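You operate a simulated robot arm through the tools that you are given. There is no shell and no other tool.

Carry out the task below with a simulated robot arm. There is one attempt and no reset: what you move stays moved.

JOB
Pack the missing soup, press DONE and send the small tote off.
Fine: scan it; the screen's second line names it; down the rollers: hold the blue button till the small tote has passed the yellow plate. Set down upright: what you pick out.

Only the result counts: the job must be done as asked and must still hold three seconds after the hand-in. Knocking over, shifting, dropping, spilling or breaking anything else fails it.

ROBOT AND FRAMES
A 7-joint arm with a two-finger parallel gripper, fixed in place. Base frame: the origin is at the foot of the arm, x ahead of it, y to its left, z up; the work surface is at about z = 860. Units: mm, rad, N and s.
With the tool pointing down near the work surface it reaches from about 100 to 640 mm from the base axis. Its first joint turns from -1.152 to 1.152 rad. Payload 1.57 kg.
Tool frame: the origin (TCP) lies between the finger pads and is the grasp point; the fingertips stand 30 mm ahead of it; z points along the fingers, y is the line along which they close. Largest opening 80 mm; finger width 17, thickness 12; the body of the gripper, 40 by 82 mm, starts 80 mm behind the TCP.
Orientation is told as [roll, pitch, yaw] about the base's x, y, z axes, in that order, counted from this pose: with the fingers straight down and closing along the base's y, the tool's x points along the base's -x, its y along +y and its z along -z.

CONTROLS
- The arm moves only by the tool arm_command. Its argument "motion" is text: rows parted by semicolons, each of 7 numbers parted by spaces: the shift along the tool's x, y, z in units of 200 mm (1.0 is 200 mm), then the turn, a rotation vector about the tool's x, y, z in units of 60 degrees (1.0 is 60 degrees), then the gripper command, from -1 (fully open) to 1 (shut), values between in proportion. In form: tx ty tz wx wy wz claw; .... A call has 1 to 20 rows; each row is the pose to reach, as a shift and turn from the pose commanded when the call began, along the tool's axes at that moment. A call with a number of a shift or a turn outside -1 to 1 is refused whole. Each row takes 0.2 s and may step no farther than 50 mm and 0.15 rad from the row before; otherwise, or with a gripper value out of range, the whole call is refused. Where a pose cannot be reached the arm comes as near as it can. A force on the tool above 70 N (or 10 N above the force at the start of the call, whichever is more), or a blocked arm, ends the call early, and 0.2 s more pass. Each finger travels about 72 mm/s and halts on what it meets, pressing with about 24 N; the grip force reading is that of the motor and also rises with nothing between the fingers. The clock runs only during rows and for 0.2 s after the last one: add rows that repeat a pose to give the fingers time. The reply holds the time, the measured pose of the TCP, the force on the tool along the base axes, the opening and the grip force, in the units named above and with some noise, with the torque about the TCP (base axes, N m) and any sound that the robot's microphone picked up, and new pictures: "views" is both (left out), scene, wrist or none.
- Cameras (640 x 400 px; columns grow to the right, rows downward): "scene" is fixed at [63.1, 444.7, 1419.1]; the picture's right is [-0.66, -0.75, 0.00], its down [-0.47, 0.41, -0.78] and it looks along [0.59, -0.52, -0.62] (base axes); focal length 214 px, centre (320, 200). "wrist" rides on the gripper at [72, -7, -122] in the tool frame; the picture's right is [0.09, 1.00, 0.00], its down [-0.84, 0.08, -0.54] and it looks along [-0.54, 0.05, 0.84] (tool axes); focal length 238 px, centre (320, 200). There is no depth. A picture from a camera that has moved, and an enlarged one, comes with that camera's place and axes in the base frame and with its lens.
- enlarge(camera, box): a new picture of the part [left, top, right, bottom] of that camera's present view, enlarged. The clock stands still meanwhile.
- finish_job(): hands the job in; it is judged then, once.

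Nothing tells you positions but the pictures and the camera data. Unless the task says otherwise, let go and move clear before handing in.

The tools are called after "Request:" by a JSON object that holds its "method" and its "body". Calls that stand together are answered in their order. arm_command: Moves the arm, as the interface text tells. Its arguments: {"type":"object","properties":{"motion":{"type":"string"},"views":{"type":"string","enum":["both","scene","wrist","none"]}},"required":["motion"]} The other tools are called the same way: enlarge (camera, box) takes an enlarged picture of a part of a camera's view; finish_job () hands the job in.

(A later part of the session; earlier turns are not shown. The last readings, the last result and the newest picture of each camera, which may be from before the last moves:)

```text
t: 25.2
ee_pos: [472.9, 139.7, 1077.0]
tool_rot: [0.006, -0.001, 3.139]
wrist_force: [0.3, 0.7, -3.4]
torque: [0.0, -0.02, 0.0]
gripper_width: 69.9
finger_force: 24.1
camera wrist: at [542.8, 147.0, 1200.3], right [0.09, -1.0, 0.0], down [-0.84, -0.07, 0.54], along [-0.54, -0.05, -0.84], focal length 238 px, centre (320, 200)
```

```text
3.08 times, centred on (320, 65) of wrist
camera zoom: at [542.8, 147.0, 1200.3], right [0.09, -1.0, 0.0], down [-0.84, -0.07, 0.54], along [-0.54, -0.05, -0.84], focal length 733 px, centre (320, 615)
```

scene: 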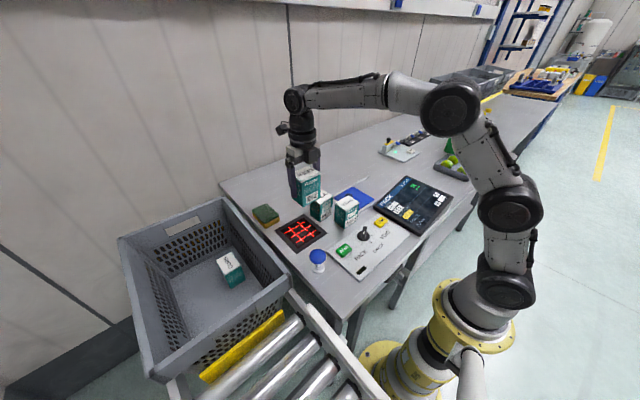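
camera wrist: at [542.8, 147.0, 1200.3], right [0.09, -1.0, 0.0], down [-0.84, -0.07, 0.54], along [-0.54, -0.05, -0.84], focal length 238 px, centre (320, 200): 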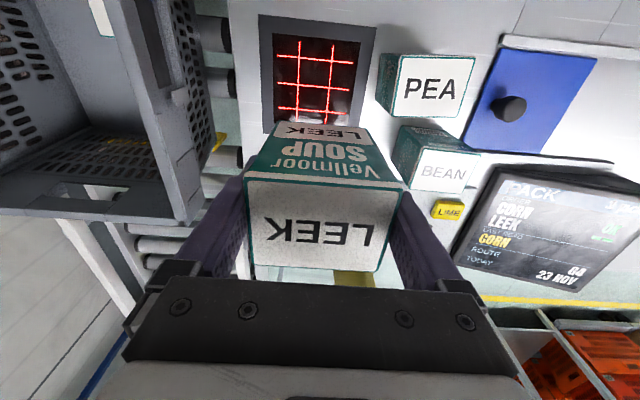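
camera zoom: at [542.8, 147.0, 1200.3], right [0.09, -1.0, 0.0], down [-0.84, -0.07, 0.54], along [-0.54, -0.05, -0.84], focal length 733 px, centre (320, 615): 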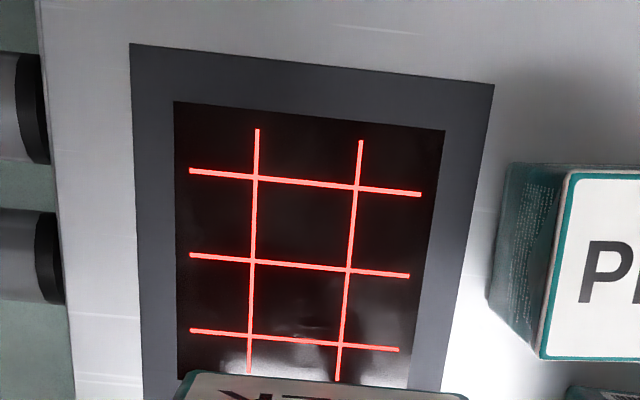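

The barcode is centred on the back face, about 20 mm above the bottom. I'll tilt the tool forward 60° at this height so the barcode turns toward the scanner window.

Request:
{"method": "arm_command", "body": {"motion": "0 0 0 0 0.125 0 1; 0 0 0 0 0.25 0 1; 0 0 0 0 0.375 0 1; 0 0 0 0 0.5 0 1; 0 0 0 0 0.625 0 1; 0 0 0 0 0.75 0 1; 0 0 0 0 0.875 0 1; 0 0 0 0 1.0 0 1; 0 0 0 0 1.0 0 1"}}

```text
t: 27.2
ee_pos: [471.3, 140.3, 1077.3]
tool_rot: [0.007, 1.048, -3.14]
wrist_force: [0.4, 0.0, -2.9]
torque: [0.0, 0.02, 0.02]
gripper_width: 69.8
finger_force: 23.9
camera wrist: at [400.7, 147.4, 1201.7], right [0.04, -1.0, 0.08], down [-0.89, -0.08, -0.45], along [0.46, -0.05, -0.89], focal length 238 px, centre (320, 200)
```

scene: 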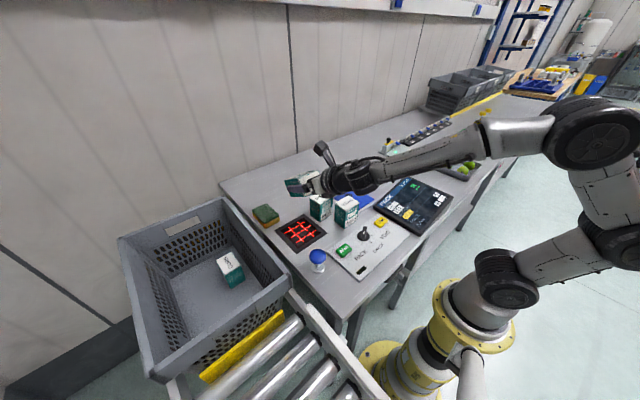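
wrist: 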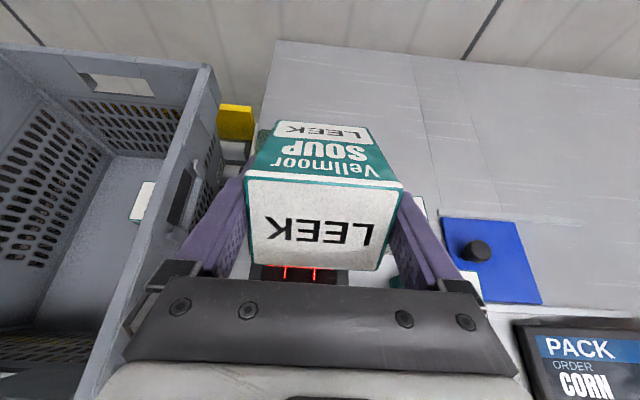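

The 60° tilt worked and nothing is close. I'll tilt to 75° and lower toward the window in stages, listening for a beep.

Request:
{"method": "arm_command", "body": {"motion": "-0.08 -0.01 0.057 0 0.06 0 1; -0.157 -0.02 0.114 0 0.125 0 1; -0.235 -0.03 0.17 0 0.19 0 1; -0.313 -0.04 0.227 0 0.25 0 1; -0.313 -0.04 0.227 0 0.25 0 1"}}

```text
t: 28.4
ee_pos: [480.4, 148.4, 1000.5]
tool_rot: [0.014, 1.31, -3.13]
wrist_force: [0.2, 0.1, -3.0]
torque: [0.02, 0.04, 0.02]
gripper_width: 69.7
finger_force: 23.9
camera wrist: at [379.4, 155.2, 1102.8], right [0.02, -1.0, 0.09], down [-0.74, -0.08, -0.67], along [0.67, -0.06, -0.74], focal length 238 px, centre (320, 200)
```

scene: 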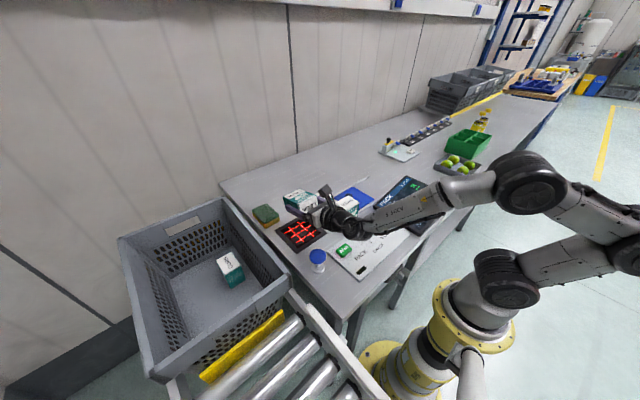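
wrist: 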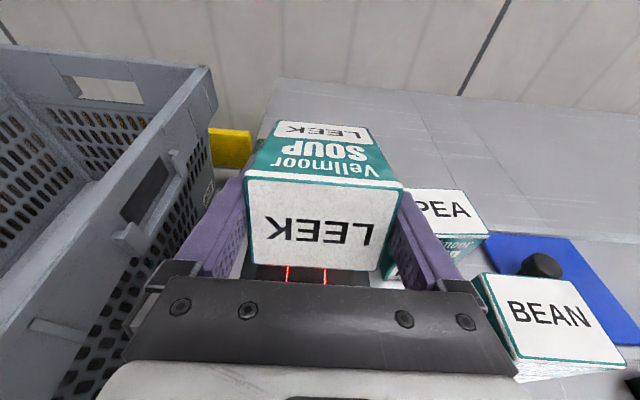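

No beep yet. I'll check clearances around the wrist, BEAN, PEA and the panel before going lower.

Request:
{"method": "enlarge", "body": {"camera": "scene", "box": [260, 160, 460, 290]}}

```text
3.08 times, centred on (360, 225) of scene
camera zoom: at [63.2, 444.7, 1419.1], right [-0.66, -0.75, 0.0], down [-0.47, 0.41, -0.78], along [0.59, -0.52, -0.62], focal length 660 px, centre (197, 123)
```

zoom: 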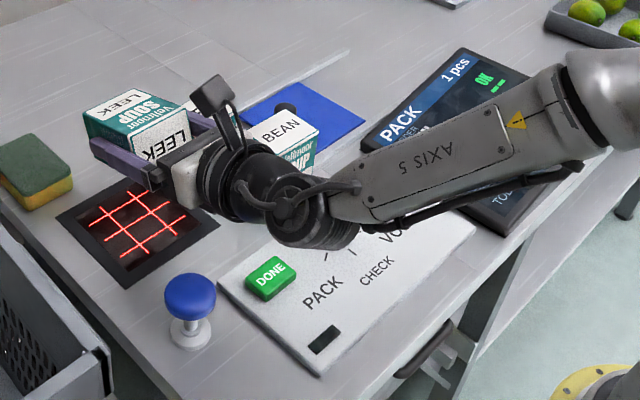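

There's ample clearance below and beside the wrist. I'll lower by 30 mm and tilt a little more.

Request:
{"method": "arm_command", "body": {"motion": "-0.048 0 0.013 0 0.03 0 1; -0.097 0 0.026 0 0.06 0 1; -0.145 0 0.039 0 0.1 0 1; -0.145 0 0.039 0 0.1 0 1; -0.145 0 0.039 0 0.1 0 1"}}

```text
t: 29.6
ee_pos: [479.8, 148.1, 970.6]
tool_rot: [0.027, 1.413, -3.117]
wrist_force: [0.7, -0.5, -2.1]
torque: [-0.01, 0.03, 0.0]
gripper_width: 69.6
finger_force: 24.4
camera wrist: at [369.3, 155.2, 1062.1], right [0.01, -1.0, 0.1], down [-0.67, -0.08, -0.74], along [0.74, -0.06, -0.66], focal length 238 px, centre (320, 200)
```

scene: 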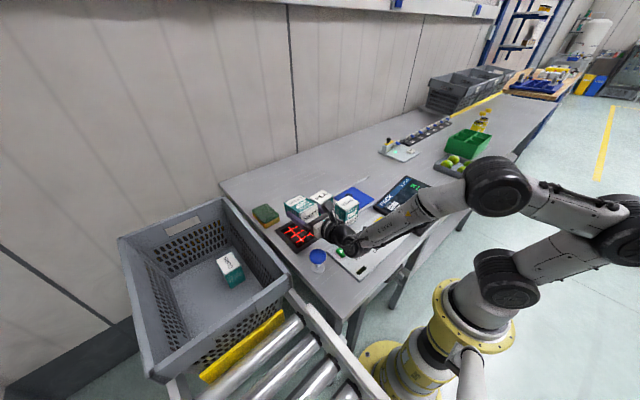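
wrist: 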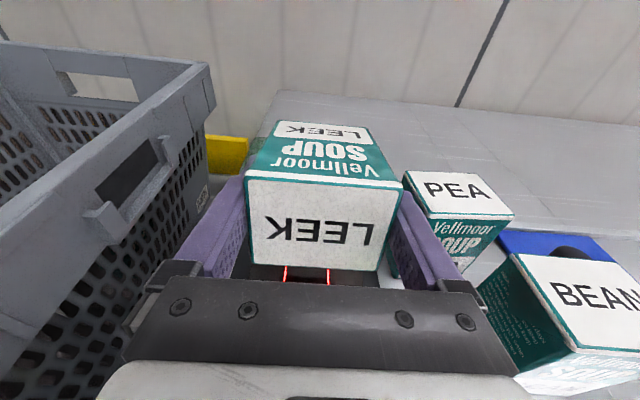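

No read yet. I'll check the screen and the gap between the wrist and the blue button.

Request:
{"method": "enlarge", "body": {"camera": "scene", "box": [270, 170, 450, 290]}}

```text
3.33 times, centred on (360, 230) of scene
camera zoom: at [63.2, 444.7, 1419.1], right [-0.66, -0.75, 0.0], down [-0.47, 0.41, -0.78], along [0.59, -0.52, -0.62], focal length 715 px, centre (187, 100)
```

zoom: 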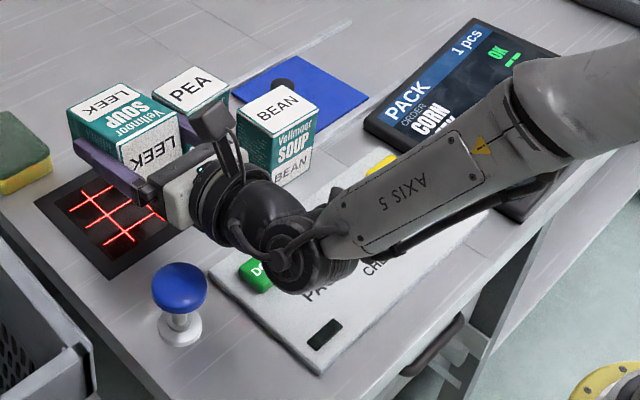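

The wrist sits above the panel with room, but I don't want to crowd DONE. I'll ease the tilt to about 75° and lower the box a further 30 mm.

Request:
{"method": "arm_command", "body": {"motion": "-0.05 0 0.001 0 -0.033 0 1; -0.1 0 0.003 0 -0.067 0 1; -0.151 0 0.004 0 -0.1 0 1; -0.151 0 0.004 0 -0.1 0 1; -0.151 0 0.004 0 -0.1 0 1"}}

Request:
{"method": "enlarge", "body": {"camera": "scene", "box": [270, 170, 450, 290]}}

```text
t: 30.8
ee_pos: [475.3, 147.6, 940.7]
tool_rot: [0.018, 1.309, -3.129]
wrist_force: [0.2, 0.0, -3.0]
torque: [0.01, 0.04, -0.03]
gripper_width: 69.8
finger_force: 23.8
camera wrist: at [375.1, 154.6, 1042.6], right [0.02, -1.0, 0.09], down [-0.74, -0.08, -0.67], along [0.67, -0.06, -0.74], focal length 238 px, centre (320, 200)
```

scene: 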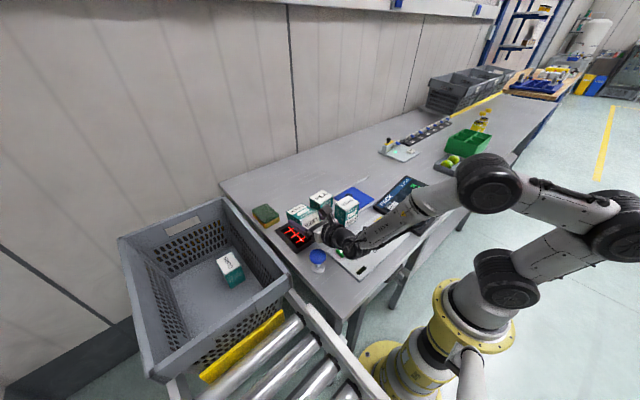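
wrist: 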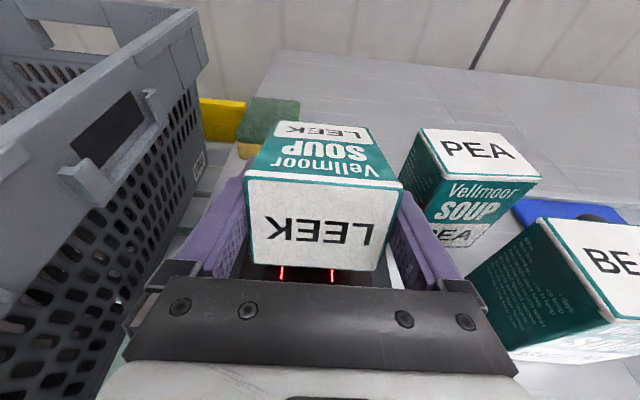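

```text
3.33 times, centred on (360, 230) of scene
camera zoom: at [63.2, 444.7, 1419.1], right [-0.66, -0.75, 0.0], down [-0.47, 0.41, -0.78], along [0.59, -0.52, -0.62], focal length 715 px, centre (187, 100)
```

zoom: 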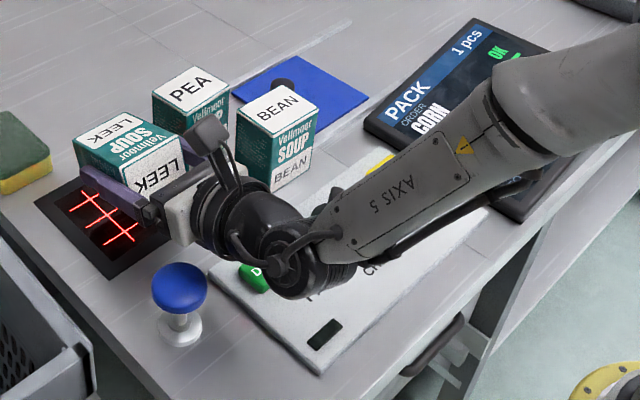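

No beep was reported. I'll enlarge the visible part of the screen to see whether anything changed.

Request:
{"method": "enlarge", "body": {"camera": "scene", "box": [375, 170, 435, 215]}}

```text
8.89 times, centred on (405, 192) of scene
camera zoom: at [63.2, 444.7, 1419.1], right [-0.66, -0.75, 0.0], down [-0.47, 0.41, -0.78], along [0.59, -0.52, -0.62], focal length 1906 px, centre (-436, 267)
```

zoom: 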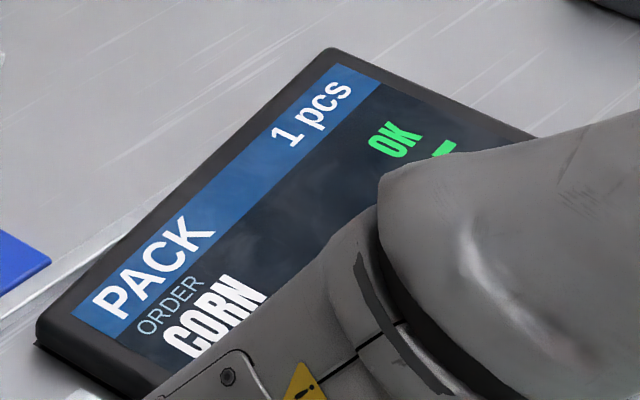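

The screen still shows 1 pcs, so there's been no read. I'll go another 20 mm down with the face turned slightly flatter to the window.

Request:
{"method": "arm_command", "body": {"motion": "-0.032 0 0.009 0 0.03 0 1; -0.065 0 0.017 0 0.06 0 1; -0.097 0 0.026 0 0.09 0 1; -0.097 0 0.026 0 0.09 0 1; -0.097 0 0.026 0 0.09 0 1; -0.097 0 0.026 0 0.09 0 1"}}

Request:
{"method": "enlarge", "body": {"camera": "scene", "box": [270, 170, 450, 290]}}

```text
t: 32.2
ee_pos: [476.1, 146.9, 920.6]
tool_rot: [0.022, 1.404, -3.122]
wrist_force: [3.0, -0.3, 1.1]
torque: [0.16, 0.56, -0.14]
gripper_width: 69.9
finger_force: 23.7
camera wrist: at [366.4, 154.6, 1013.0], right [0.01, -1.0, 0.09], down [-0.67, -0.08, -0.73], along [0.74, -0.06, -0.67], focal length 238 px, centre (320, 200)
```

scene: 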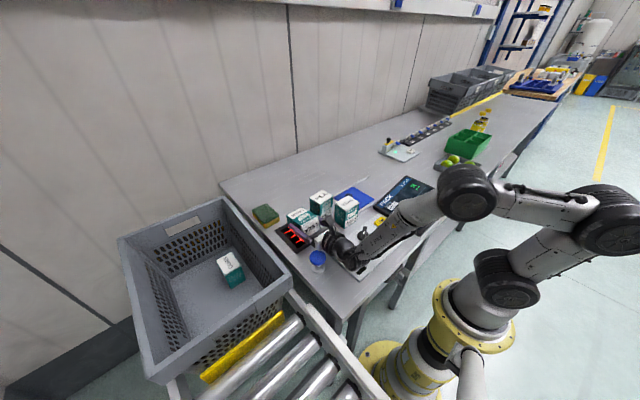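
wrist: 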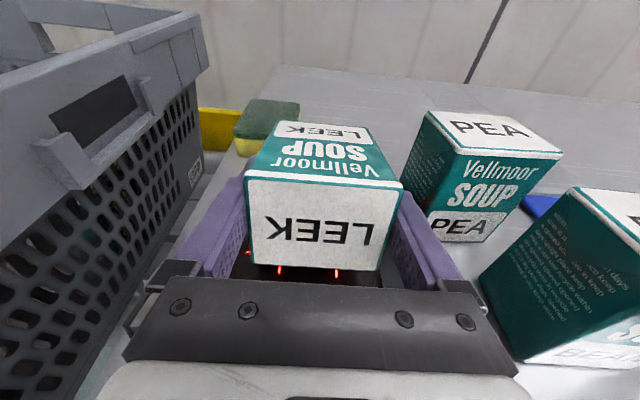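

```text
3.33 times, centred on (360, 230) of scene
camera zoom: at [63.2, 444.6, 1419.1], right [-0.66, -0.75, 0.0], down [-0.47, 0.41, -0.78], along [0.59, -0.52, -0.62], focal length 715 px, centre (187, 100)
```

zoom: 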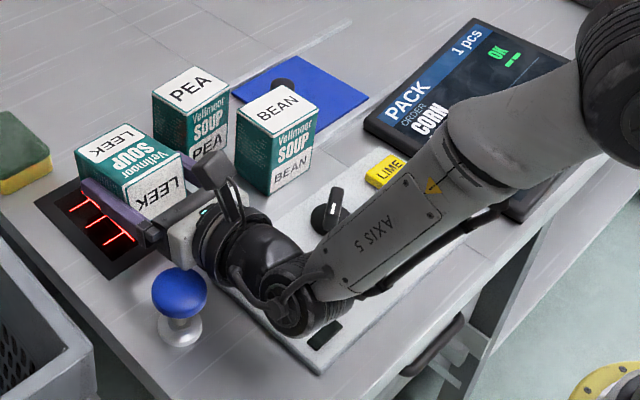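

The force and torque readings place a contact at about (348, 188, 925), so the gripper body is touching the blue button. I'll back straight up at once.

Request:
{"method": "arm_command", "body": {"motion": "0.05 0 -0.008 0 0 0 1; 0.1 0 -0.017 0 0 0 1; 0.148 0 -0.025 0 0 0 1; 0.148 0 -0.025 0 0 0 1"}}

Request:
{"method": "enlarge", "body": {"camera": "scene", "box": [110, 180, 370, 400]}}

```text
t: 33.2
ee_pos: [476.6, 148.1, 949.1]
tool_rot: [0.026, 1.402, -3.118]
wrist_force: [0.6, -0.6, -2.2]
torque: [0.01, 0.07, 0.01]
gripper_width: 69.9
finger_force: 24.1
camera wrist: at [366.3, 154.7, 1042.6], right [0.01, -1.0, 0.1], down [-0.68, -0.08, -0.73], along [0.74, -0.06, -0.67], focal length 238 px, centre (320, 200)
```

scene: 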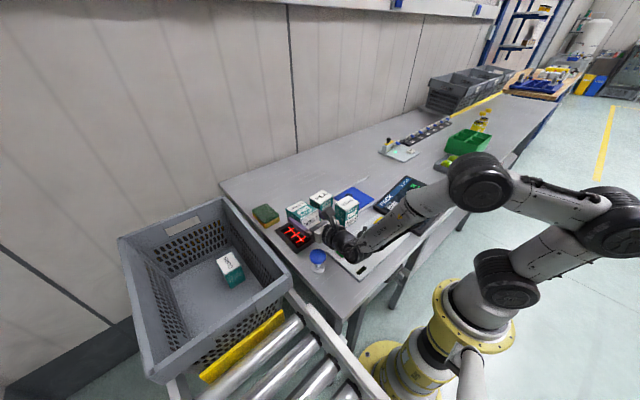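
wrist: 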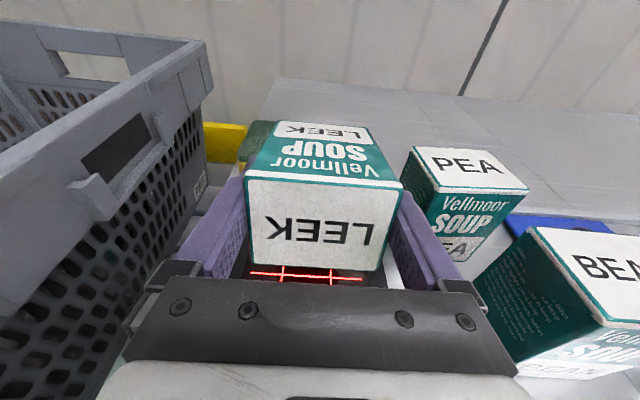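

```text
1.82 times, centred on (240, 290) of scene
camera zoom: at [63.2, 444.7, 1419.1], right [-0.66, -0.75, 0.0], down [-0.47, 0.41, -0.78], along [0.59, -0.52, -0.62], focal length 390 px, centre (466, 36)
```

zoom: 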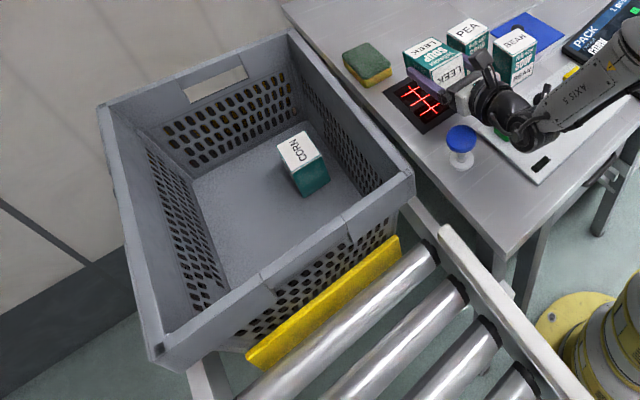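

The tote and plate are unmoved and the contact is cleared. I'll shift right (-y) away from the blue button, tilt to a full 90° so the barcode faces the window squarely, and try again from above.

Request:
{"method": "arm_command", "body": {"motion": "0.01 0.027 -0.017 0 0.054 0 1; 0.02 0.054 -0.034 0 0.108 0 1; 0.032 0.08 -0.051 0 0.162 0 1; 0.032 0.08 -0.051 0 0.162 0 1; 0.032 0.08 -0.051 0 0.162 0 1"}}

Request:
{"method": "enlarge", "body": {"camera": "scene", "box": [270, 170, 450, 290]}}

```text
t: 34.4
ee_pos: [466.7, 131.1, 957.9]
tool_rot: [1.846, 1.566, -1.3]
wrist_force: [0.6, -0.1, -2.4]
torque: [0.01, 0.05, 0.01]
gripper_width: 70.1
finger_force: 24.0
camera wrist: at [343.3, 138.6, 1031.1], right [0.0, -1.0, 0.1], down [-0.54, -0.08, -0.84], along [0.84, -0.06, -0.54], focal length 238 px, centre (320, 200)
```

scene: 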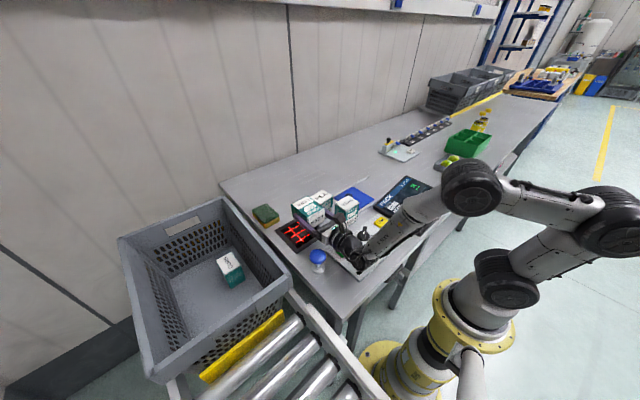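
wrist: 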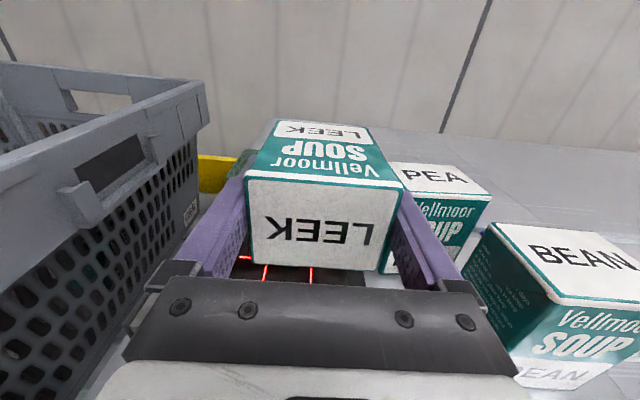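

```text
3.33 times, centred on (360, 230) of scene
camera zoom: at [63.2, 444.7, 1419.1], right [-0.66, -0.75, 0.0], down [-0.47, 0.41, -0.78], along [0.59, -0.52, -0.62], focal length 715 px, centre (187, 100)
```

zoom: 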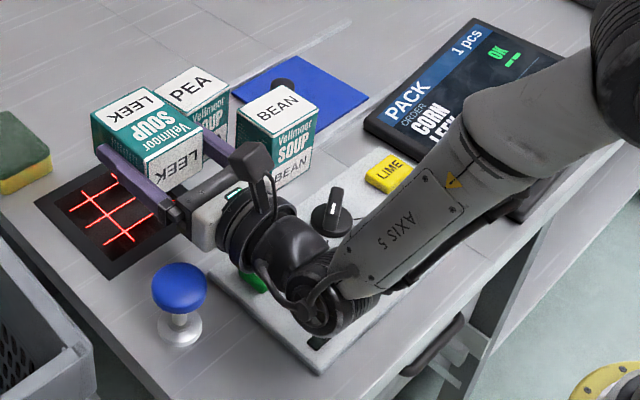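

The barcode is now square to the window about 68 mm up, still with no beep. I'll lower in small steps, watching force.

Request:
{"method": "arm_command", "body": {"motion": "-0.04 0 0.02 0 0 0 1; -0.08 0 0.04 0 0 0 1; -0.11 0 0.06 0 0 0 1; -0.11 0 0.06 0 0 0 1; -0.11 0 0.06 0 0 0 1"}}

Request:
{"method": "enlarge", "body": {"camera": "scene", "box": [270, 170, 450, 290]}}

```text
t: 35.6
ee_pos: [479.2, 130.6, 936.7]
tool_rot: [1.839, 1.565, -1.308]
wrist_force: [-1.0, -0.6, -3.6]
torque: [0.01, 0.02, 0.0]
gripper_width: 70.0
finger_force: 23.8
camera wrist: at [355.5, 138.4, 1009.3], right [0.0, -1.0, 0.1], down [-0.54, -0.08, -0.84], along [0.84, -0.06, -0.54], focal length 238 px, centre (320, 200)
```

scene: 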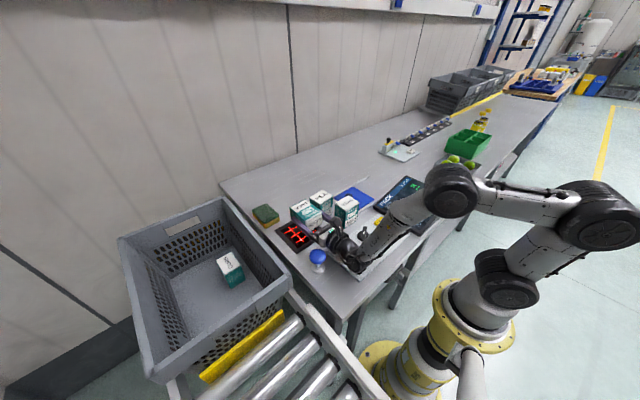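
wrist: 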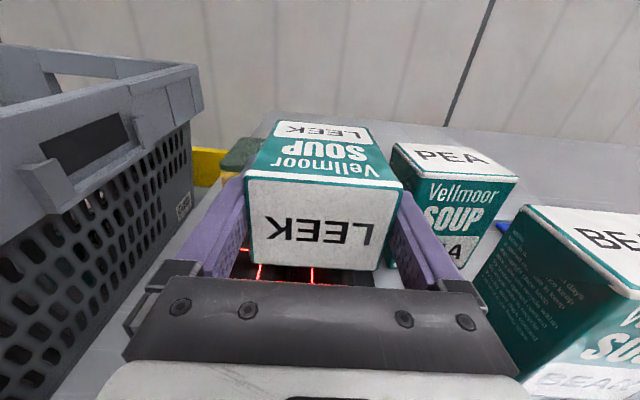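

```text
3.33 times, centred on (360, 230) of scene
camera zoom: at [63.2, 444.7, 1419.1], right [-0.66, -0.75, 0.0], down [-0.47, 0.41, -0.78], along [0.59, -0.52, -0.62], focal length 715 px, centre (187, 100)
```

zoom: 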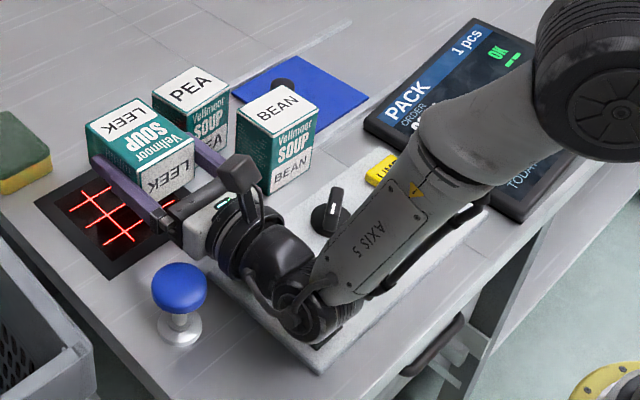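

Still no read at about 45 mm. The scanner may need a longer dwell, so I'll hold here for 2 seconds and listen.

Request:
{"method": "arm_command", "body": {"motion": "0 0 0 0 0 0 1; 0 0 0 0 0 0 1; 0 0 0 0 0 0 1; 0 0 0 0 0 0 1; 0 0 0 0 0 0 1; 0 0 0 0 0 0 1; 0 0 0 0 0 0 1; 0 0 0 0 0 0 1; 0 0 0 0 0 0 1; 0 0 0 0 0 0 1", "views": "none"}}

```text
t: 37.8
ee_pos: [478.5, 133.4, 936.0]
tool_rot: [1.795, 1.566, -1.351]
wrist_force: [-0.8, -1.4, -3.2]
torque: [0.01, 0.0, 0.01]
gripper_width: 70.1
finger_force: 23.7
```

No beep after two seconds. I'll raise the box clear and read the screen's LAST READ line, which the arm has been hiding.

Request:
{"method": "arm_command", "body": {"motion": "0.15 0 0 0 0 0 1; 0.35 0 0 0 0 0 1; 0.55 0 0 0 0 0 1; 0.75 0 0 0 0 0 1; 0.95 0 0 0 0 0 1; 0.95 0 0 0 0 0 1"}}

Request:
{"method": "enlarge", "body": {"camera": "scene", "box": [360, 160, 480, 250]}}

Request:
{"method": "enlarge", "body": {"camera": "scene", "box": [260, 120, 400, 280]}}

```text
t: 39.2
ee_pos: [477.5, 133.4, 1126.9]
tool_rot: [1.698, 1.565, -1.444]
wrist_force: [-0.2, -0.1, -3.0]
torque: [-0.03, 0.07, 0.04]
gripper_width: 69.7
finger_force: 23.7
camera wrist: at [354.5, 139.7, 1200.1], right [0.0, -1.0, 0.1], down [-0.54, -0.08, -0.84], along [0.84, -0.06, -0.54], focal length 238 px, centre (320, 200)
```

scene: 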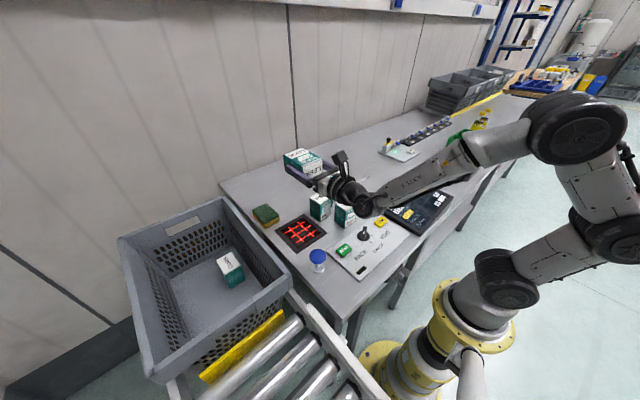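
wrist: 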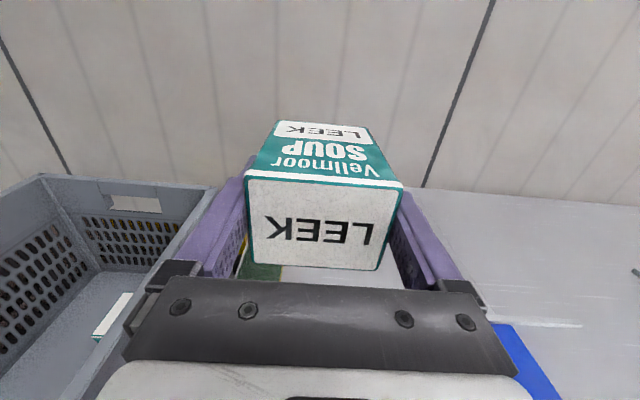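

```text
4.44 times, centred on (420, 205) of scene
camera zoom: at [63.2, 444.7, 1419.1], right [-0.66, -0.75, 0.0], down [-0.47, 0.41, -0.78], along [0.59, -0.52, -0.62], focal length 953 px, centre (-124, 178)
```

zoom: 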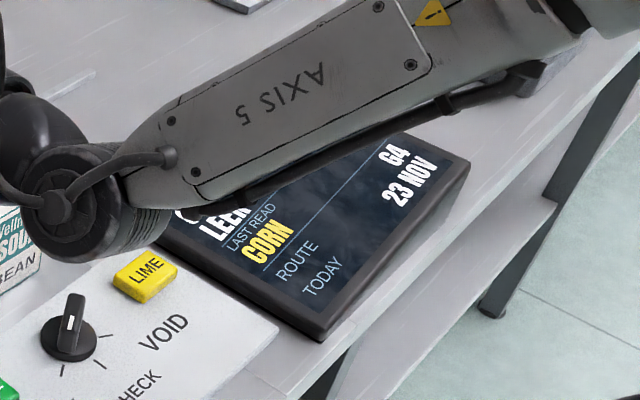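

```text
2.50 times, centred on (330, 200) of scene
camera zoom: at [63.2, 444.7, 1419.1], right [-0.66, -0.75, 0.0], down [-0.47, 0.41, -0.78], along [0.59, -0.52, -0.62], focal length 536 px, centre (295, 200)
```

zoom: 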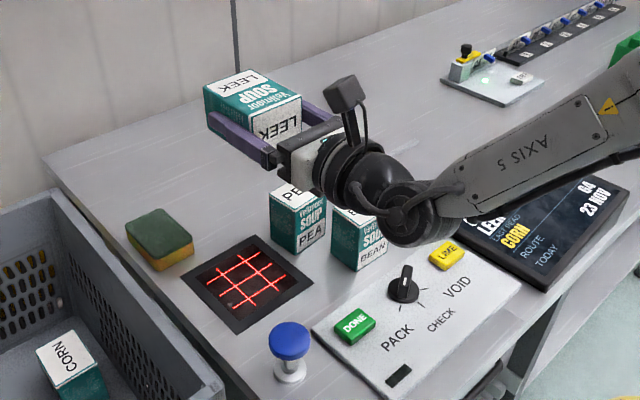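

LAST READ is still CORN, so no read happened. The read range may be short, so I'll come in with the heading turned 15° left, clear of the blue button and above DONE, to get the barcode centred and much closer.

Request:
{"method": "arm_command", "body": {"motion": "-0.16 -0.012 -0.006 0.0625 0 0 1; -0.32 -0.024 -0.011 0.125 0 0 1; -0.48 -0.036 -0.017 0.1875 0 0 1; -0.635 -0.048 -0.0225 0.25 0 0 1; -0.635 -0.048 -0.0225 0.25 0 0 1"}}

```text
t: 40.4
ee_pos: [459.4, 177.1, 1004.6]
tool_rot: [0.943, 1.565, -1.963]
wrist_force: [-0.2, 0.3, -2.7]
torque: [-0.02, 0.05, -0.03]
gripper_width: 69.8
finger_force: 23.8
out of reach, approached as far as the arm can: row 3, 4, 5
camera wrist: at [339.0, 155.6, 1078.3], right [0.24, -0.97, 0.1], down [-0.51, -0.21, -0.83], along [0.83, 0.15, -0.54], focal length 238 px, centre (320, 200)
```

scene: 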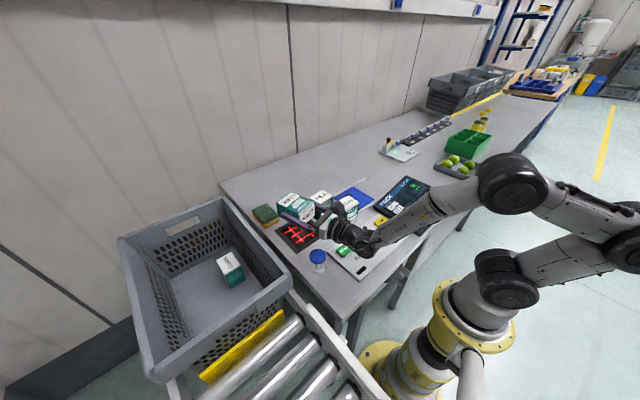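
wrist: 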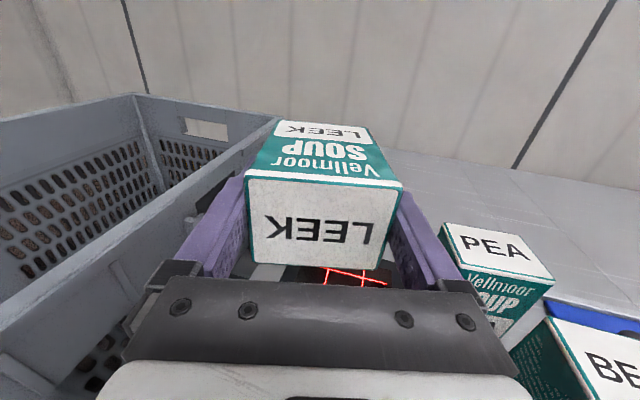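

That pose is past a joint limit, so the arm ended up at y 177 instead. I'll go back to heading 0 at y 133 with a 78° tilt, which is reachable, and descend close to the window from there.

Request:
{"method": "arm_command", "body": {"motion": "0 0.057 0.002 -0.0625 -0.05 0.007 1; 0 0.114 0.003 -0.125 -0.1 0.013 1; -0.04 0.172 0.005 -0.1875 -0.15 0.02 1; -0.075 0.229 0.006 -0.25 -0.2 0.026 1; -0.075 0.229 0.006 -0.25 -0.2 0.026 1"}}

```text
t: 41.6
ee_pos: [473.5, 132.1, 989.7]
tool_rot: [0.023, 1.361, -3.125]
wrist_force: [-0.3, 0.2, -2.9]
torque: [0.01, 0.05, -0.01]
gripper_width: 69.7
finger_force: 24.3
camera wrist: at [368.1, 140.2, 1086.9], right [0.01, -1.0, 0.09], down [-0.71, -0.08, -0.7], along [0.71, -0.06, -0.7], focal length 238 px, centre (320, 200)
```

scene: 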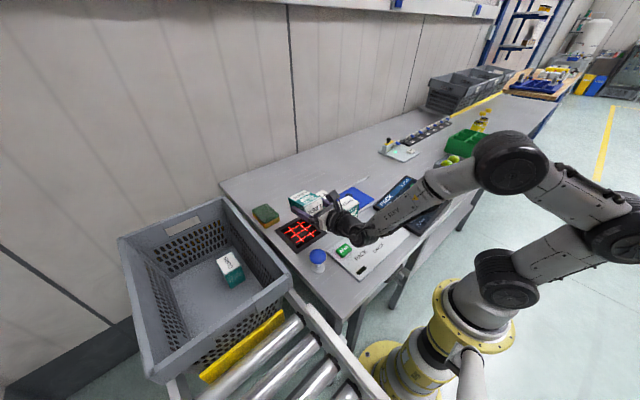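
wrist: 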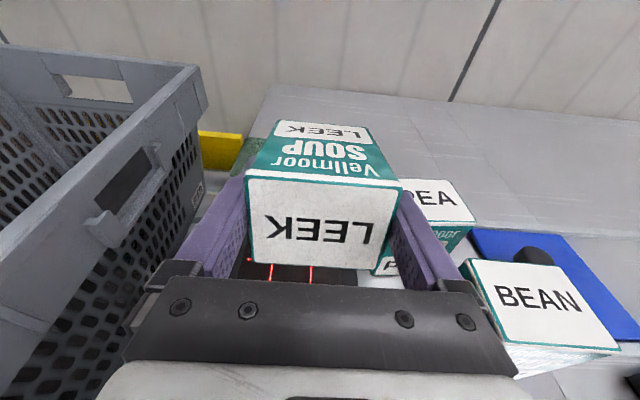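

At 78° tilt and heading 0, I'll descend to z 935 first, then continue in small, force-checked steps.

Request:
{"method": "arm_command", "body": {"motion": "-0.09 0 0.019 0 0 0 1; -0.18 0 0.038 0 0 0 1; -0.269 0 0.057 0 0 0 1; -0.269 0 0.057 0 0 0 1; -0.269 0 0.057 0 0 0 1", "views": "none"}}

Request:
{"method": "arm_command", "body": {"motion": "-0.025 0 0.005 0 0 0 1; -0.05 0 0.01 0 0 0 1; -0.073 0 0.015 0 0 0 1; -0.073 0 0.015 0 0 0 1; -0.073 0 0.015 0 0 0 1"}}

Request:
{"method": "enlarge", "body": {"camera": "scene", "box": [270, 170, 450, 290]}}

```text
t: 42.8
ee_pos: [473.8, 133.6, 934.3]
tool_rot: [0.024, 1.361, -3.122]
wrist_force: [-0.3, -0.7, -2.4]
torque: [0.01, 0.05, 0.01]
gripper_width: 69.8
finger_force: 24.1
```

```text
t: 44.0
ee_pos: [473.9, 133.0, 919.2]
tool_rot: [0.024, 1.361, -3.124]
wrist_force: [0.2, 0.0, -3.1]
torque: [-0.02, 0.06, 0.02]
gripper_width: 69.8
finger_force: 24.0
camera wrist: at [368.3, 140.2, 1016.5], right [0.01, -1.0, 0.09], down [-0.7, -0.08, -0.71], along [0.71, -0.06, -0.7], focal length 238 px, centre (320, 200)
```

scene: 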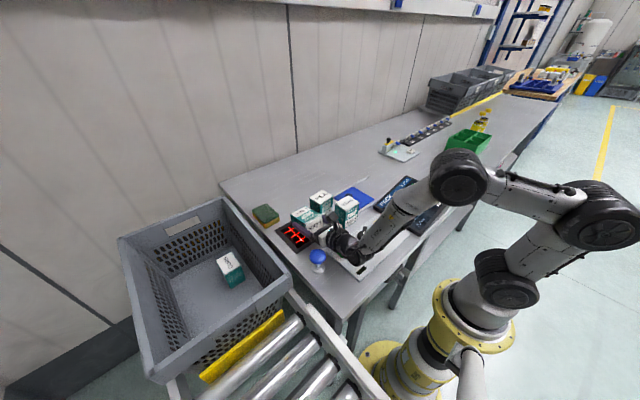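
wrist: 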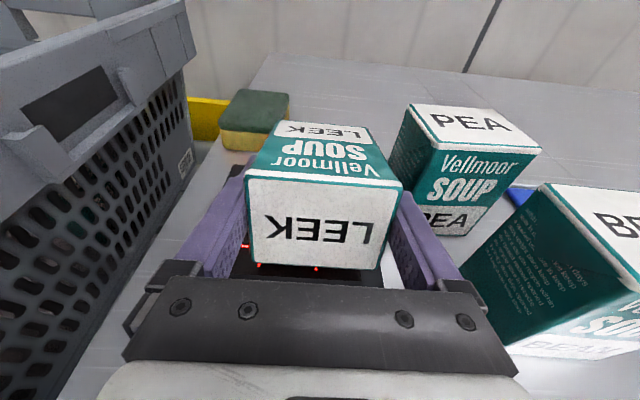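

```text
3.33 times, centred on (360, 230) of scene
camera zoom: at [63.2, 444.7, 1419.1], right [-0.66, -0.75, 0.0], down [-0.47, 0.41, -0.78], along [0.59, -0.52, -0.62], focal length 715 px, centre (187, 100)
```

zoom: 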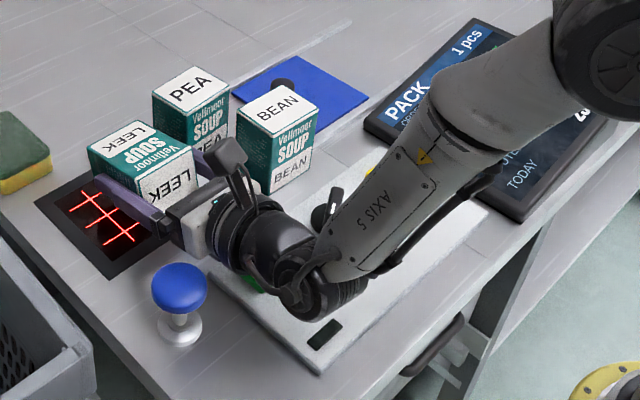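

No contact and still no read with the barcode about 23 mm up. I'll go down 8 mm more and hold for a second.

Request:
{"method": "arm_command", "body": {"motion": "-0.02 0 0.004 0 0 0 1; -0.039 0 0.008 0 0 0 1; -0.039 0 0.008 0 0 0 1; -0.039 0 0.008 0 0 0 1; -0.039 0 0.008 0 0 0 1; -0.039 0 0.008 0 0 0 1", "views": "wrist"}}

```text
t: 45.4
ee_pos: [474.3, 132.7, 911.4]
tool_rot: [0.023, 1.363, -3.124]
wrist_force: [0.7, -0.3, -2.0]
torque: [0.02, -0.01, 0.02]
gripper_width: 69.7
finger_force: 24.0
camera wrist: at [368.1, 139.9, 1008.0], right [0.01, -1.0, 0.09], down [-0.7, -0.08, -0.71], along [0.71, -0.06, -0.7], focal length 238 px, centre (320, 200)
```

wrist: 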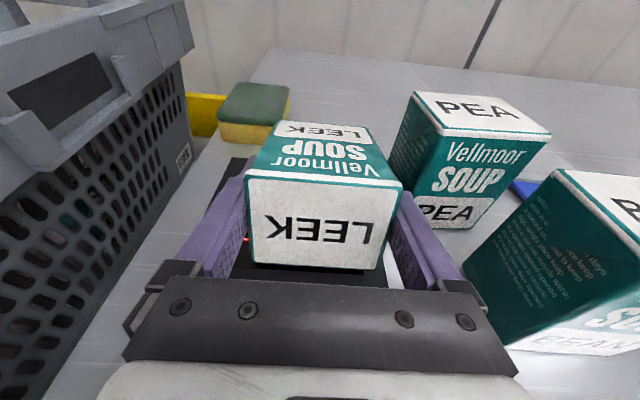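

Still nothing at about 15 mm. The reader may need the code square and centred at a moderate distance, so I'll raise above the blue button's height, centre at y 150 and set the tilt to 89°.

Request:
{"method": "arm_command", "body": {"motion": "0.1 0 -0.03 0 0 0 1; 0.218 -0.02 -0.06 0 0.04 0 1; 0.218 -0.05 -0.082 0 0.09 0 1; 0.218 -0.085 -0.082 0 0.14 0 1; 0.218 -0.085 -0.082 0 0.185 0 1; 0.218 -0.085 -0.082 0 0.185 0 1; 0.218 -0.085 -0.082 0 0.185 0 1; 0.218 -0.085 -0.082 0 0.185 0 1; 0.218 -0.085 -0.082 0 0.185 0 1"}}

```text
t: 47.4
ee_pos: [467.8, 149.5, 957.3]
tool_rot: [0.296, 1.552, -2.848]
wrist_force: [-0.2, 0.7, -3.0]
torque: [0.01, -0.01, 0.0]
gripper_width: 69.8
finger_force: 23.8
camera wrist: at [344.1, 157.3, 1032.0], right [0.0, -1.0, 0.1], down [-0.56, -0.08, -0.83], along [0.83, -0.06, -0.55], focal length 238 px, centre (320, 200)
```

scene: 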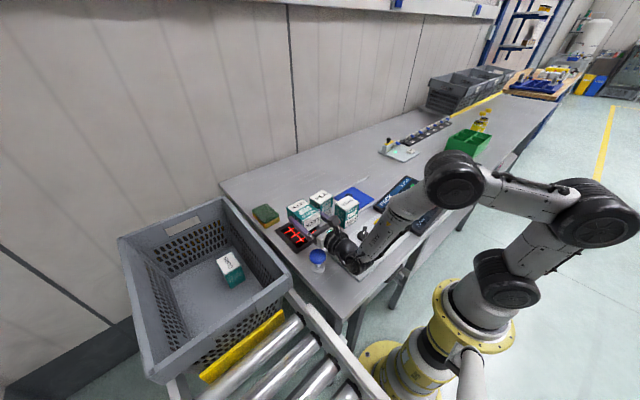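
wrist: 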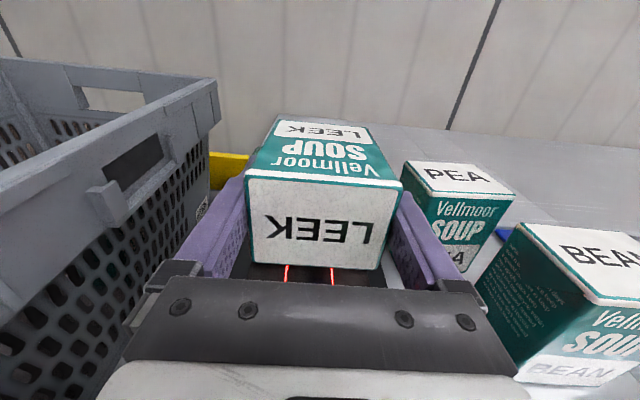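

No read with the code square and centred 67 mm up. I'll look closely at the scanner area in both views for a clue.

Request:
{"method": "enlarge", "body": {"camera": "scene", "box": [270, 190, 350, 260]}}

Request:
{"method": "enlarge", "body": {"camera": "wrist", "box": [200, 220, 420, 320]}}

```text
5.71 times, centred on (310, 225) of scene
camera zoom: at [63.2, 444.7, 1419.1], right [-0.66, -0.75, 0.0], down [-0.47, 0.41, -0.78], along [0.59, -0.52, -0.62], focal length 1226 px, centre (377, 57)
```

zoom: 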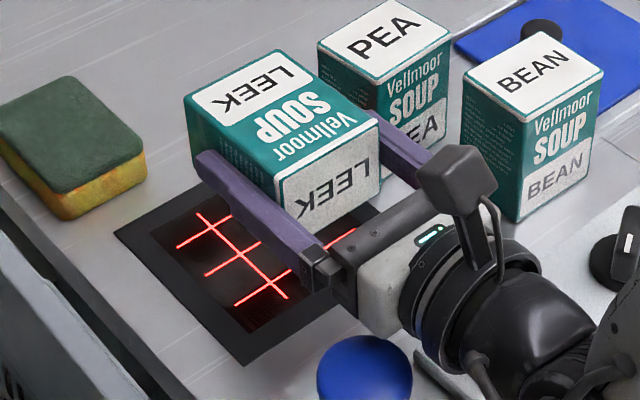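

```text
2.91 times, centred on (310, 270) of wrist
camera zoom: at [344.1, 157.3, 1032.0], right [0.0, -1.0, 0.1], down [-0.56, -0.08, -0.83], along [0.83, -0.06, -0.55], focal length 693 px, centre (349, -4)
```

zoom: 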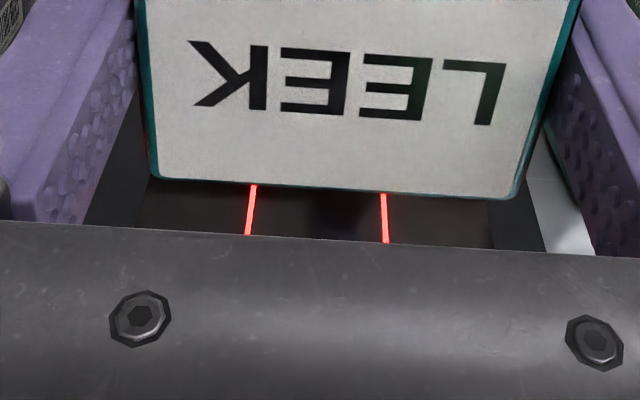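

The grid centre checks out at (501, 149), so the box is well placed. The working distance may be longer than I assumed, so I'll sweep slowly straight up with the code square and centred, listening for the beep.

Request:
{"method": "arm_command", "body": {"motion": "0.03 0 0 0 0 0 1; 0.06 0 0 0 0 0 1; 0.09 0 0 0 0 0 1; 0.12 0 0 0 0 0 1; 0.15 0 0 0 0 0 1; 0.18 0 0 0 0 0 1; 0.21 0 0 0 0 0 1; 0.24 0 0 0 0 0 1; 0.27 0 0 0 0 0 1; 0.3 0 0 0 0 0 1; 0.33 0 0 0 0 0 1; 0.36 0 0 0 0 0 1; 0.39 0 0 0 0 0 1; 0.42 0 0 0 0 0 1; 0.45 0 0 0 0 0 1; 0.48 0 0 0 0 0 1; 0.51 0 0 0 0 0 1; 0.54 0 0 0 0 0 1; 0.57 0 0 0 0 0 1; 0.6 0 0 0 0 0 1", "views": "scene"}}

```text
t: 51.6
ee_pos: [468.3, 151.0, 1078.4]
tool_rot: [0.281, 1.555, -2.866]
wrist_force: [0.6, 0.5, -2.2]
torque: [0.02, 0.02, -0.01]
gripper_width: 69.8
finger_force: 24.1
```

scene: 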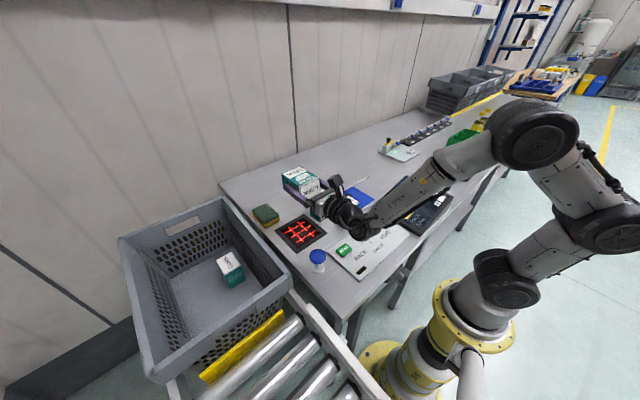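

No read anywhere from 67 to 188 mm, so the range must be short. A 70° tilt clears the blue button while centred and lets the code come within about 11 mm of the glass, so I'll set that up.

Request:
{"method": "arm_command", "body": {"motion": "-0.147 0.003 0.016 0 -0.08 0 1; -0.294 0.005 0.032 0 -0.16 0 1; -0.442 0.008 0.048 0 -0.24 0 1; -0.589 0.01 0.064 0 -0.317 0 1; -0.589 0.01 0.064 0 -0.317 0 1", "views": "none"}}

```text
t: 52.8
ee_pos: [479.7, 147.9, 957.6]
tool_rot: [0.012, 1.222, -3.134]
wrist_force: [0.2, 1.2, -3.2]
torque: [0.0, 0.03, 0.0]
gripper_width: 69.8
finger_force: 24.1
```

At 70° tilt and centred, I'll descend slowly to z 917 at about 20 mm/s.

Request:
{"method": "arm_command", "body": {"motion": "-0.038 0 0.014 0 0 0 1; -0.076 0 0.028 0 0 0 1; -0.1 0 0.036 0 0 0 1; -0.12 0 0.044 0 0 0 1; -0.135 0 0.049 0 0 0 1; -0.15 0 0.055 0 0 0 1; -0.165 0 0.06 0 0 0 1; -0.178 0 0.065 0 0 0 1; -0.19 0 0.069 0 0 0 1; -0.19 0 0.069 0 0 0 1; -0.19 0 0.069 0 0 0 1"}}

Request:
{"method": "enlarge", "body": {"camera": "scene", "box": [260, 170, 400, 280]}}

```text
t: 55.2
ee_pos: [479.3, 147.4, 918.9]
tool_rot: [0.015, 1.223, -3.133]
wrist_force: [0.2, -0.3, -3.3]
torque: [-0.02, 0.02, 0.01]
gripper_width: 70.0
finger_force: 24.5
camera wrist: at [388.1, 155.0, 1029.0], right [0.03, -1.0, 0.09], down [-0.8, -0.08, -0.6], along [0.61, -0.06, -0.79], focal length 238 px, centre (320, 200)
```

scene: 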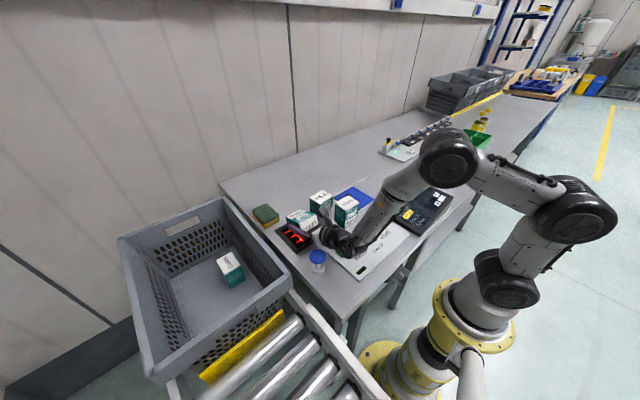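
wrist: 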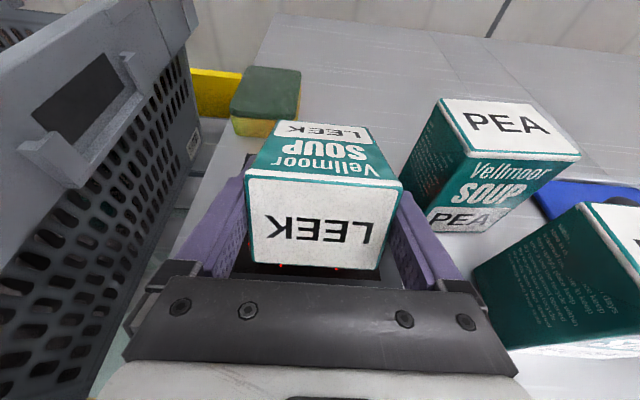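

```text
3.64 times, centred on (330, 225) of scene
camera zoom: at [63.2, 444.7, 1419.1], right [-0.66, -0.75, 0.0], down [-0.47, 0.41, -0.78], along [0.59, -0.52, -0.62], focal length 780 px, centre (284, 109)
```

zoom: 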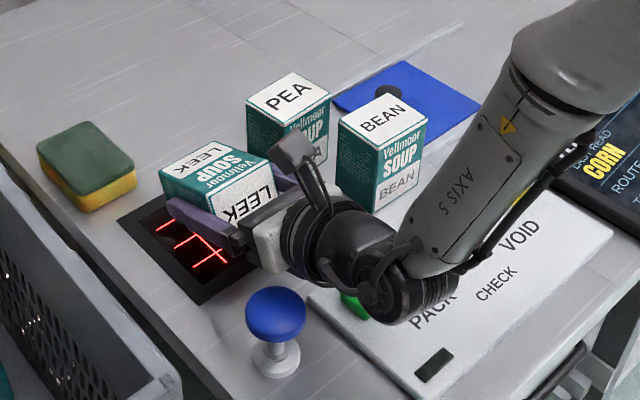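

No contact yet and LAST READ still shows CORN. I'll lower in small steps until the box edge nearly touches the glass, watching force.

Request:
{"method": "arm_command", "body": {"motion": "-0.01 0 0.003 0 0 0 1; -0.019 0 0.007 0 0 0 1; -0.019 0 0.007 0 0 0 1; -0.019 0 0.007 0 0 0 1", "views": "none"}}

Request:
{"method": "arm_command", "body": {"motion": "-0.01 0 0.003 0 0 0 1; -0.019 0 0.007 0 0 0 1; -0.019 0 0.007 0 0 0 1; -0.019 0 0.007 0 0 0 1; -0.019 0 0.007 0 0 0 1", "views": "none"}}

```text
t: 56.2
ee_pos: [480.6, 147.7, 914.0]
tool_rot: [0.013, 1.224, -3.132]
wrist_force: [0.3, 0.7, -3.1]
torque: [0.0, 0.04, 0.0]
gripper_width: 69.9
finger_force: 24.4
```

```text
t: 57.4
ee_pos: [479.5, 147.6, 911.2]
tool_rot: [0.014, 1.223, -3.133]
wrist_force: [0.1, 1.0, -3.2]
torque: [0.02, 0.02, -0.02]
gripper_width: 69.7
finger_force: 23.5
```

Still no read with the code about 12 mm up and centred. Perhaps the code must be swept over the beams, so I'll swipe it back and forth in x and slightly in y at this height.

Request:
{"method": "arm_command", "body": {"motion": "-0.034 0 -0.094 0 0 0 1; -0.068 0 -0.188 0 0 0 1; -0.103 0 -0.282 0 0 0 1; -0.068 0 -0.188 0 0 0 1; -0.034 0 -0.094 0 0 0 1; 0 0 0 0 0 0 1; 0.01 0 0.028 0 0 0 1; 0 0 0 0 0 0 1; 0 0.04 0 0 0 0 1; 0 0.08 0 0 0 0 1; 0 0.1 0 0 0 0 1; 0 0.06 0 0 0 0 1; 0 0.02 0 0 0 0 1; 0 0 0 0 0 0 1; 0 0 0 0 0 0 1", "views": "scene"}}

Request:
{"method": "enlarge", "body": {"camera": "scene", "box": [370, 170, 470, 250]}}

```text
t: 60.6
ee_pos: [479.4, 148.2, 909.9]
tool_rot: [0.014, 1.224, -3.133]
wrist_force: [0.4, -0.2, -2.4]
torque: [0.0, 0.03, 0.02]
gripper_width: 69.9
finger_force: 24.3
```

scene: 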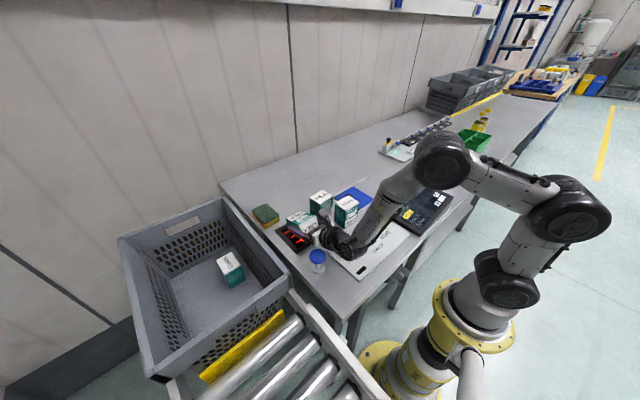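

```text
5.00 times, centred on (420, 210) of scene
camera zoom: at [63.2, 444.7, 1419.1], right [-0.66, -0.75, 0.0], down [-0.47, 0.41, -0.78], along [0.59, -0.52, -0.62], focal length 1072 px, centre (-180, 150)
```

zoom: 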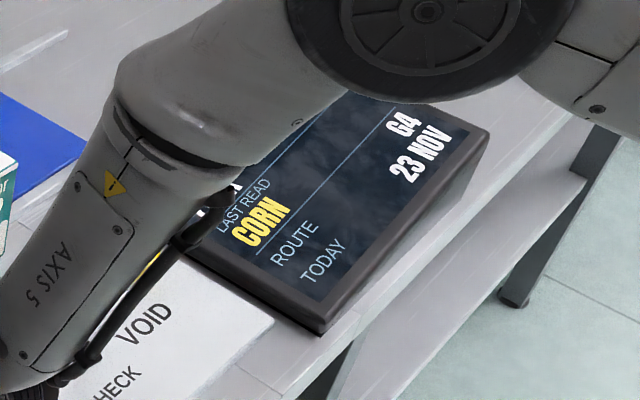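

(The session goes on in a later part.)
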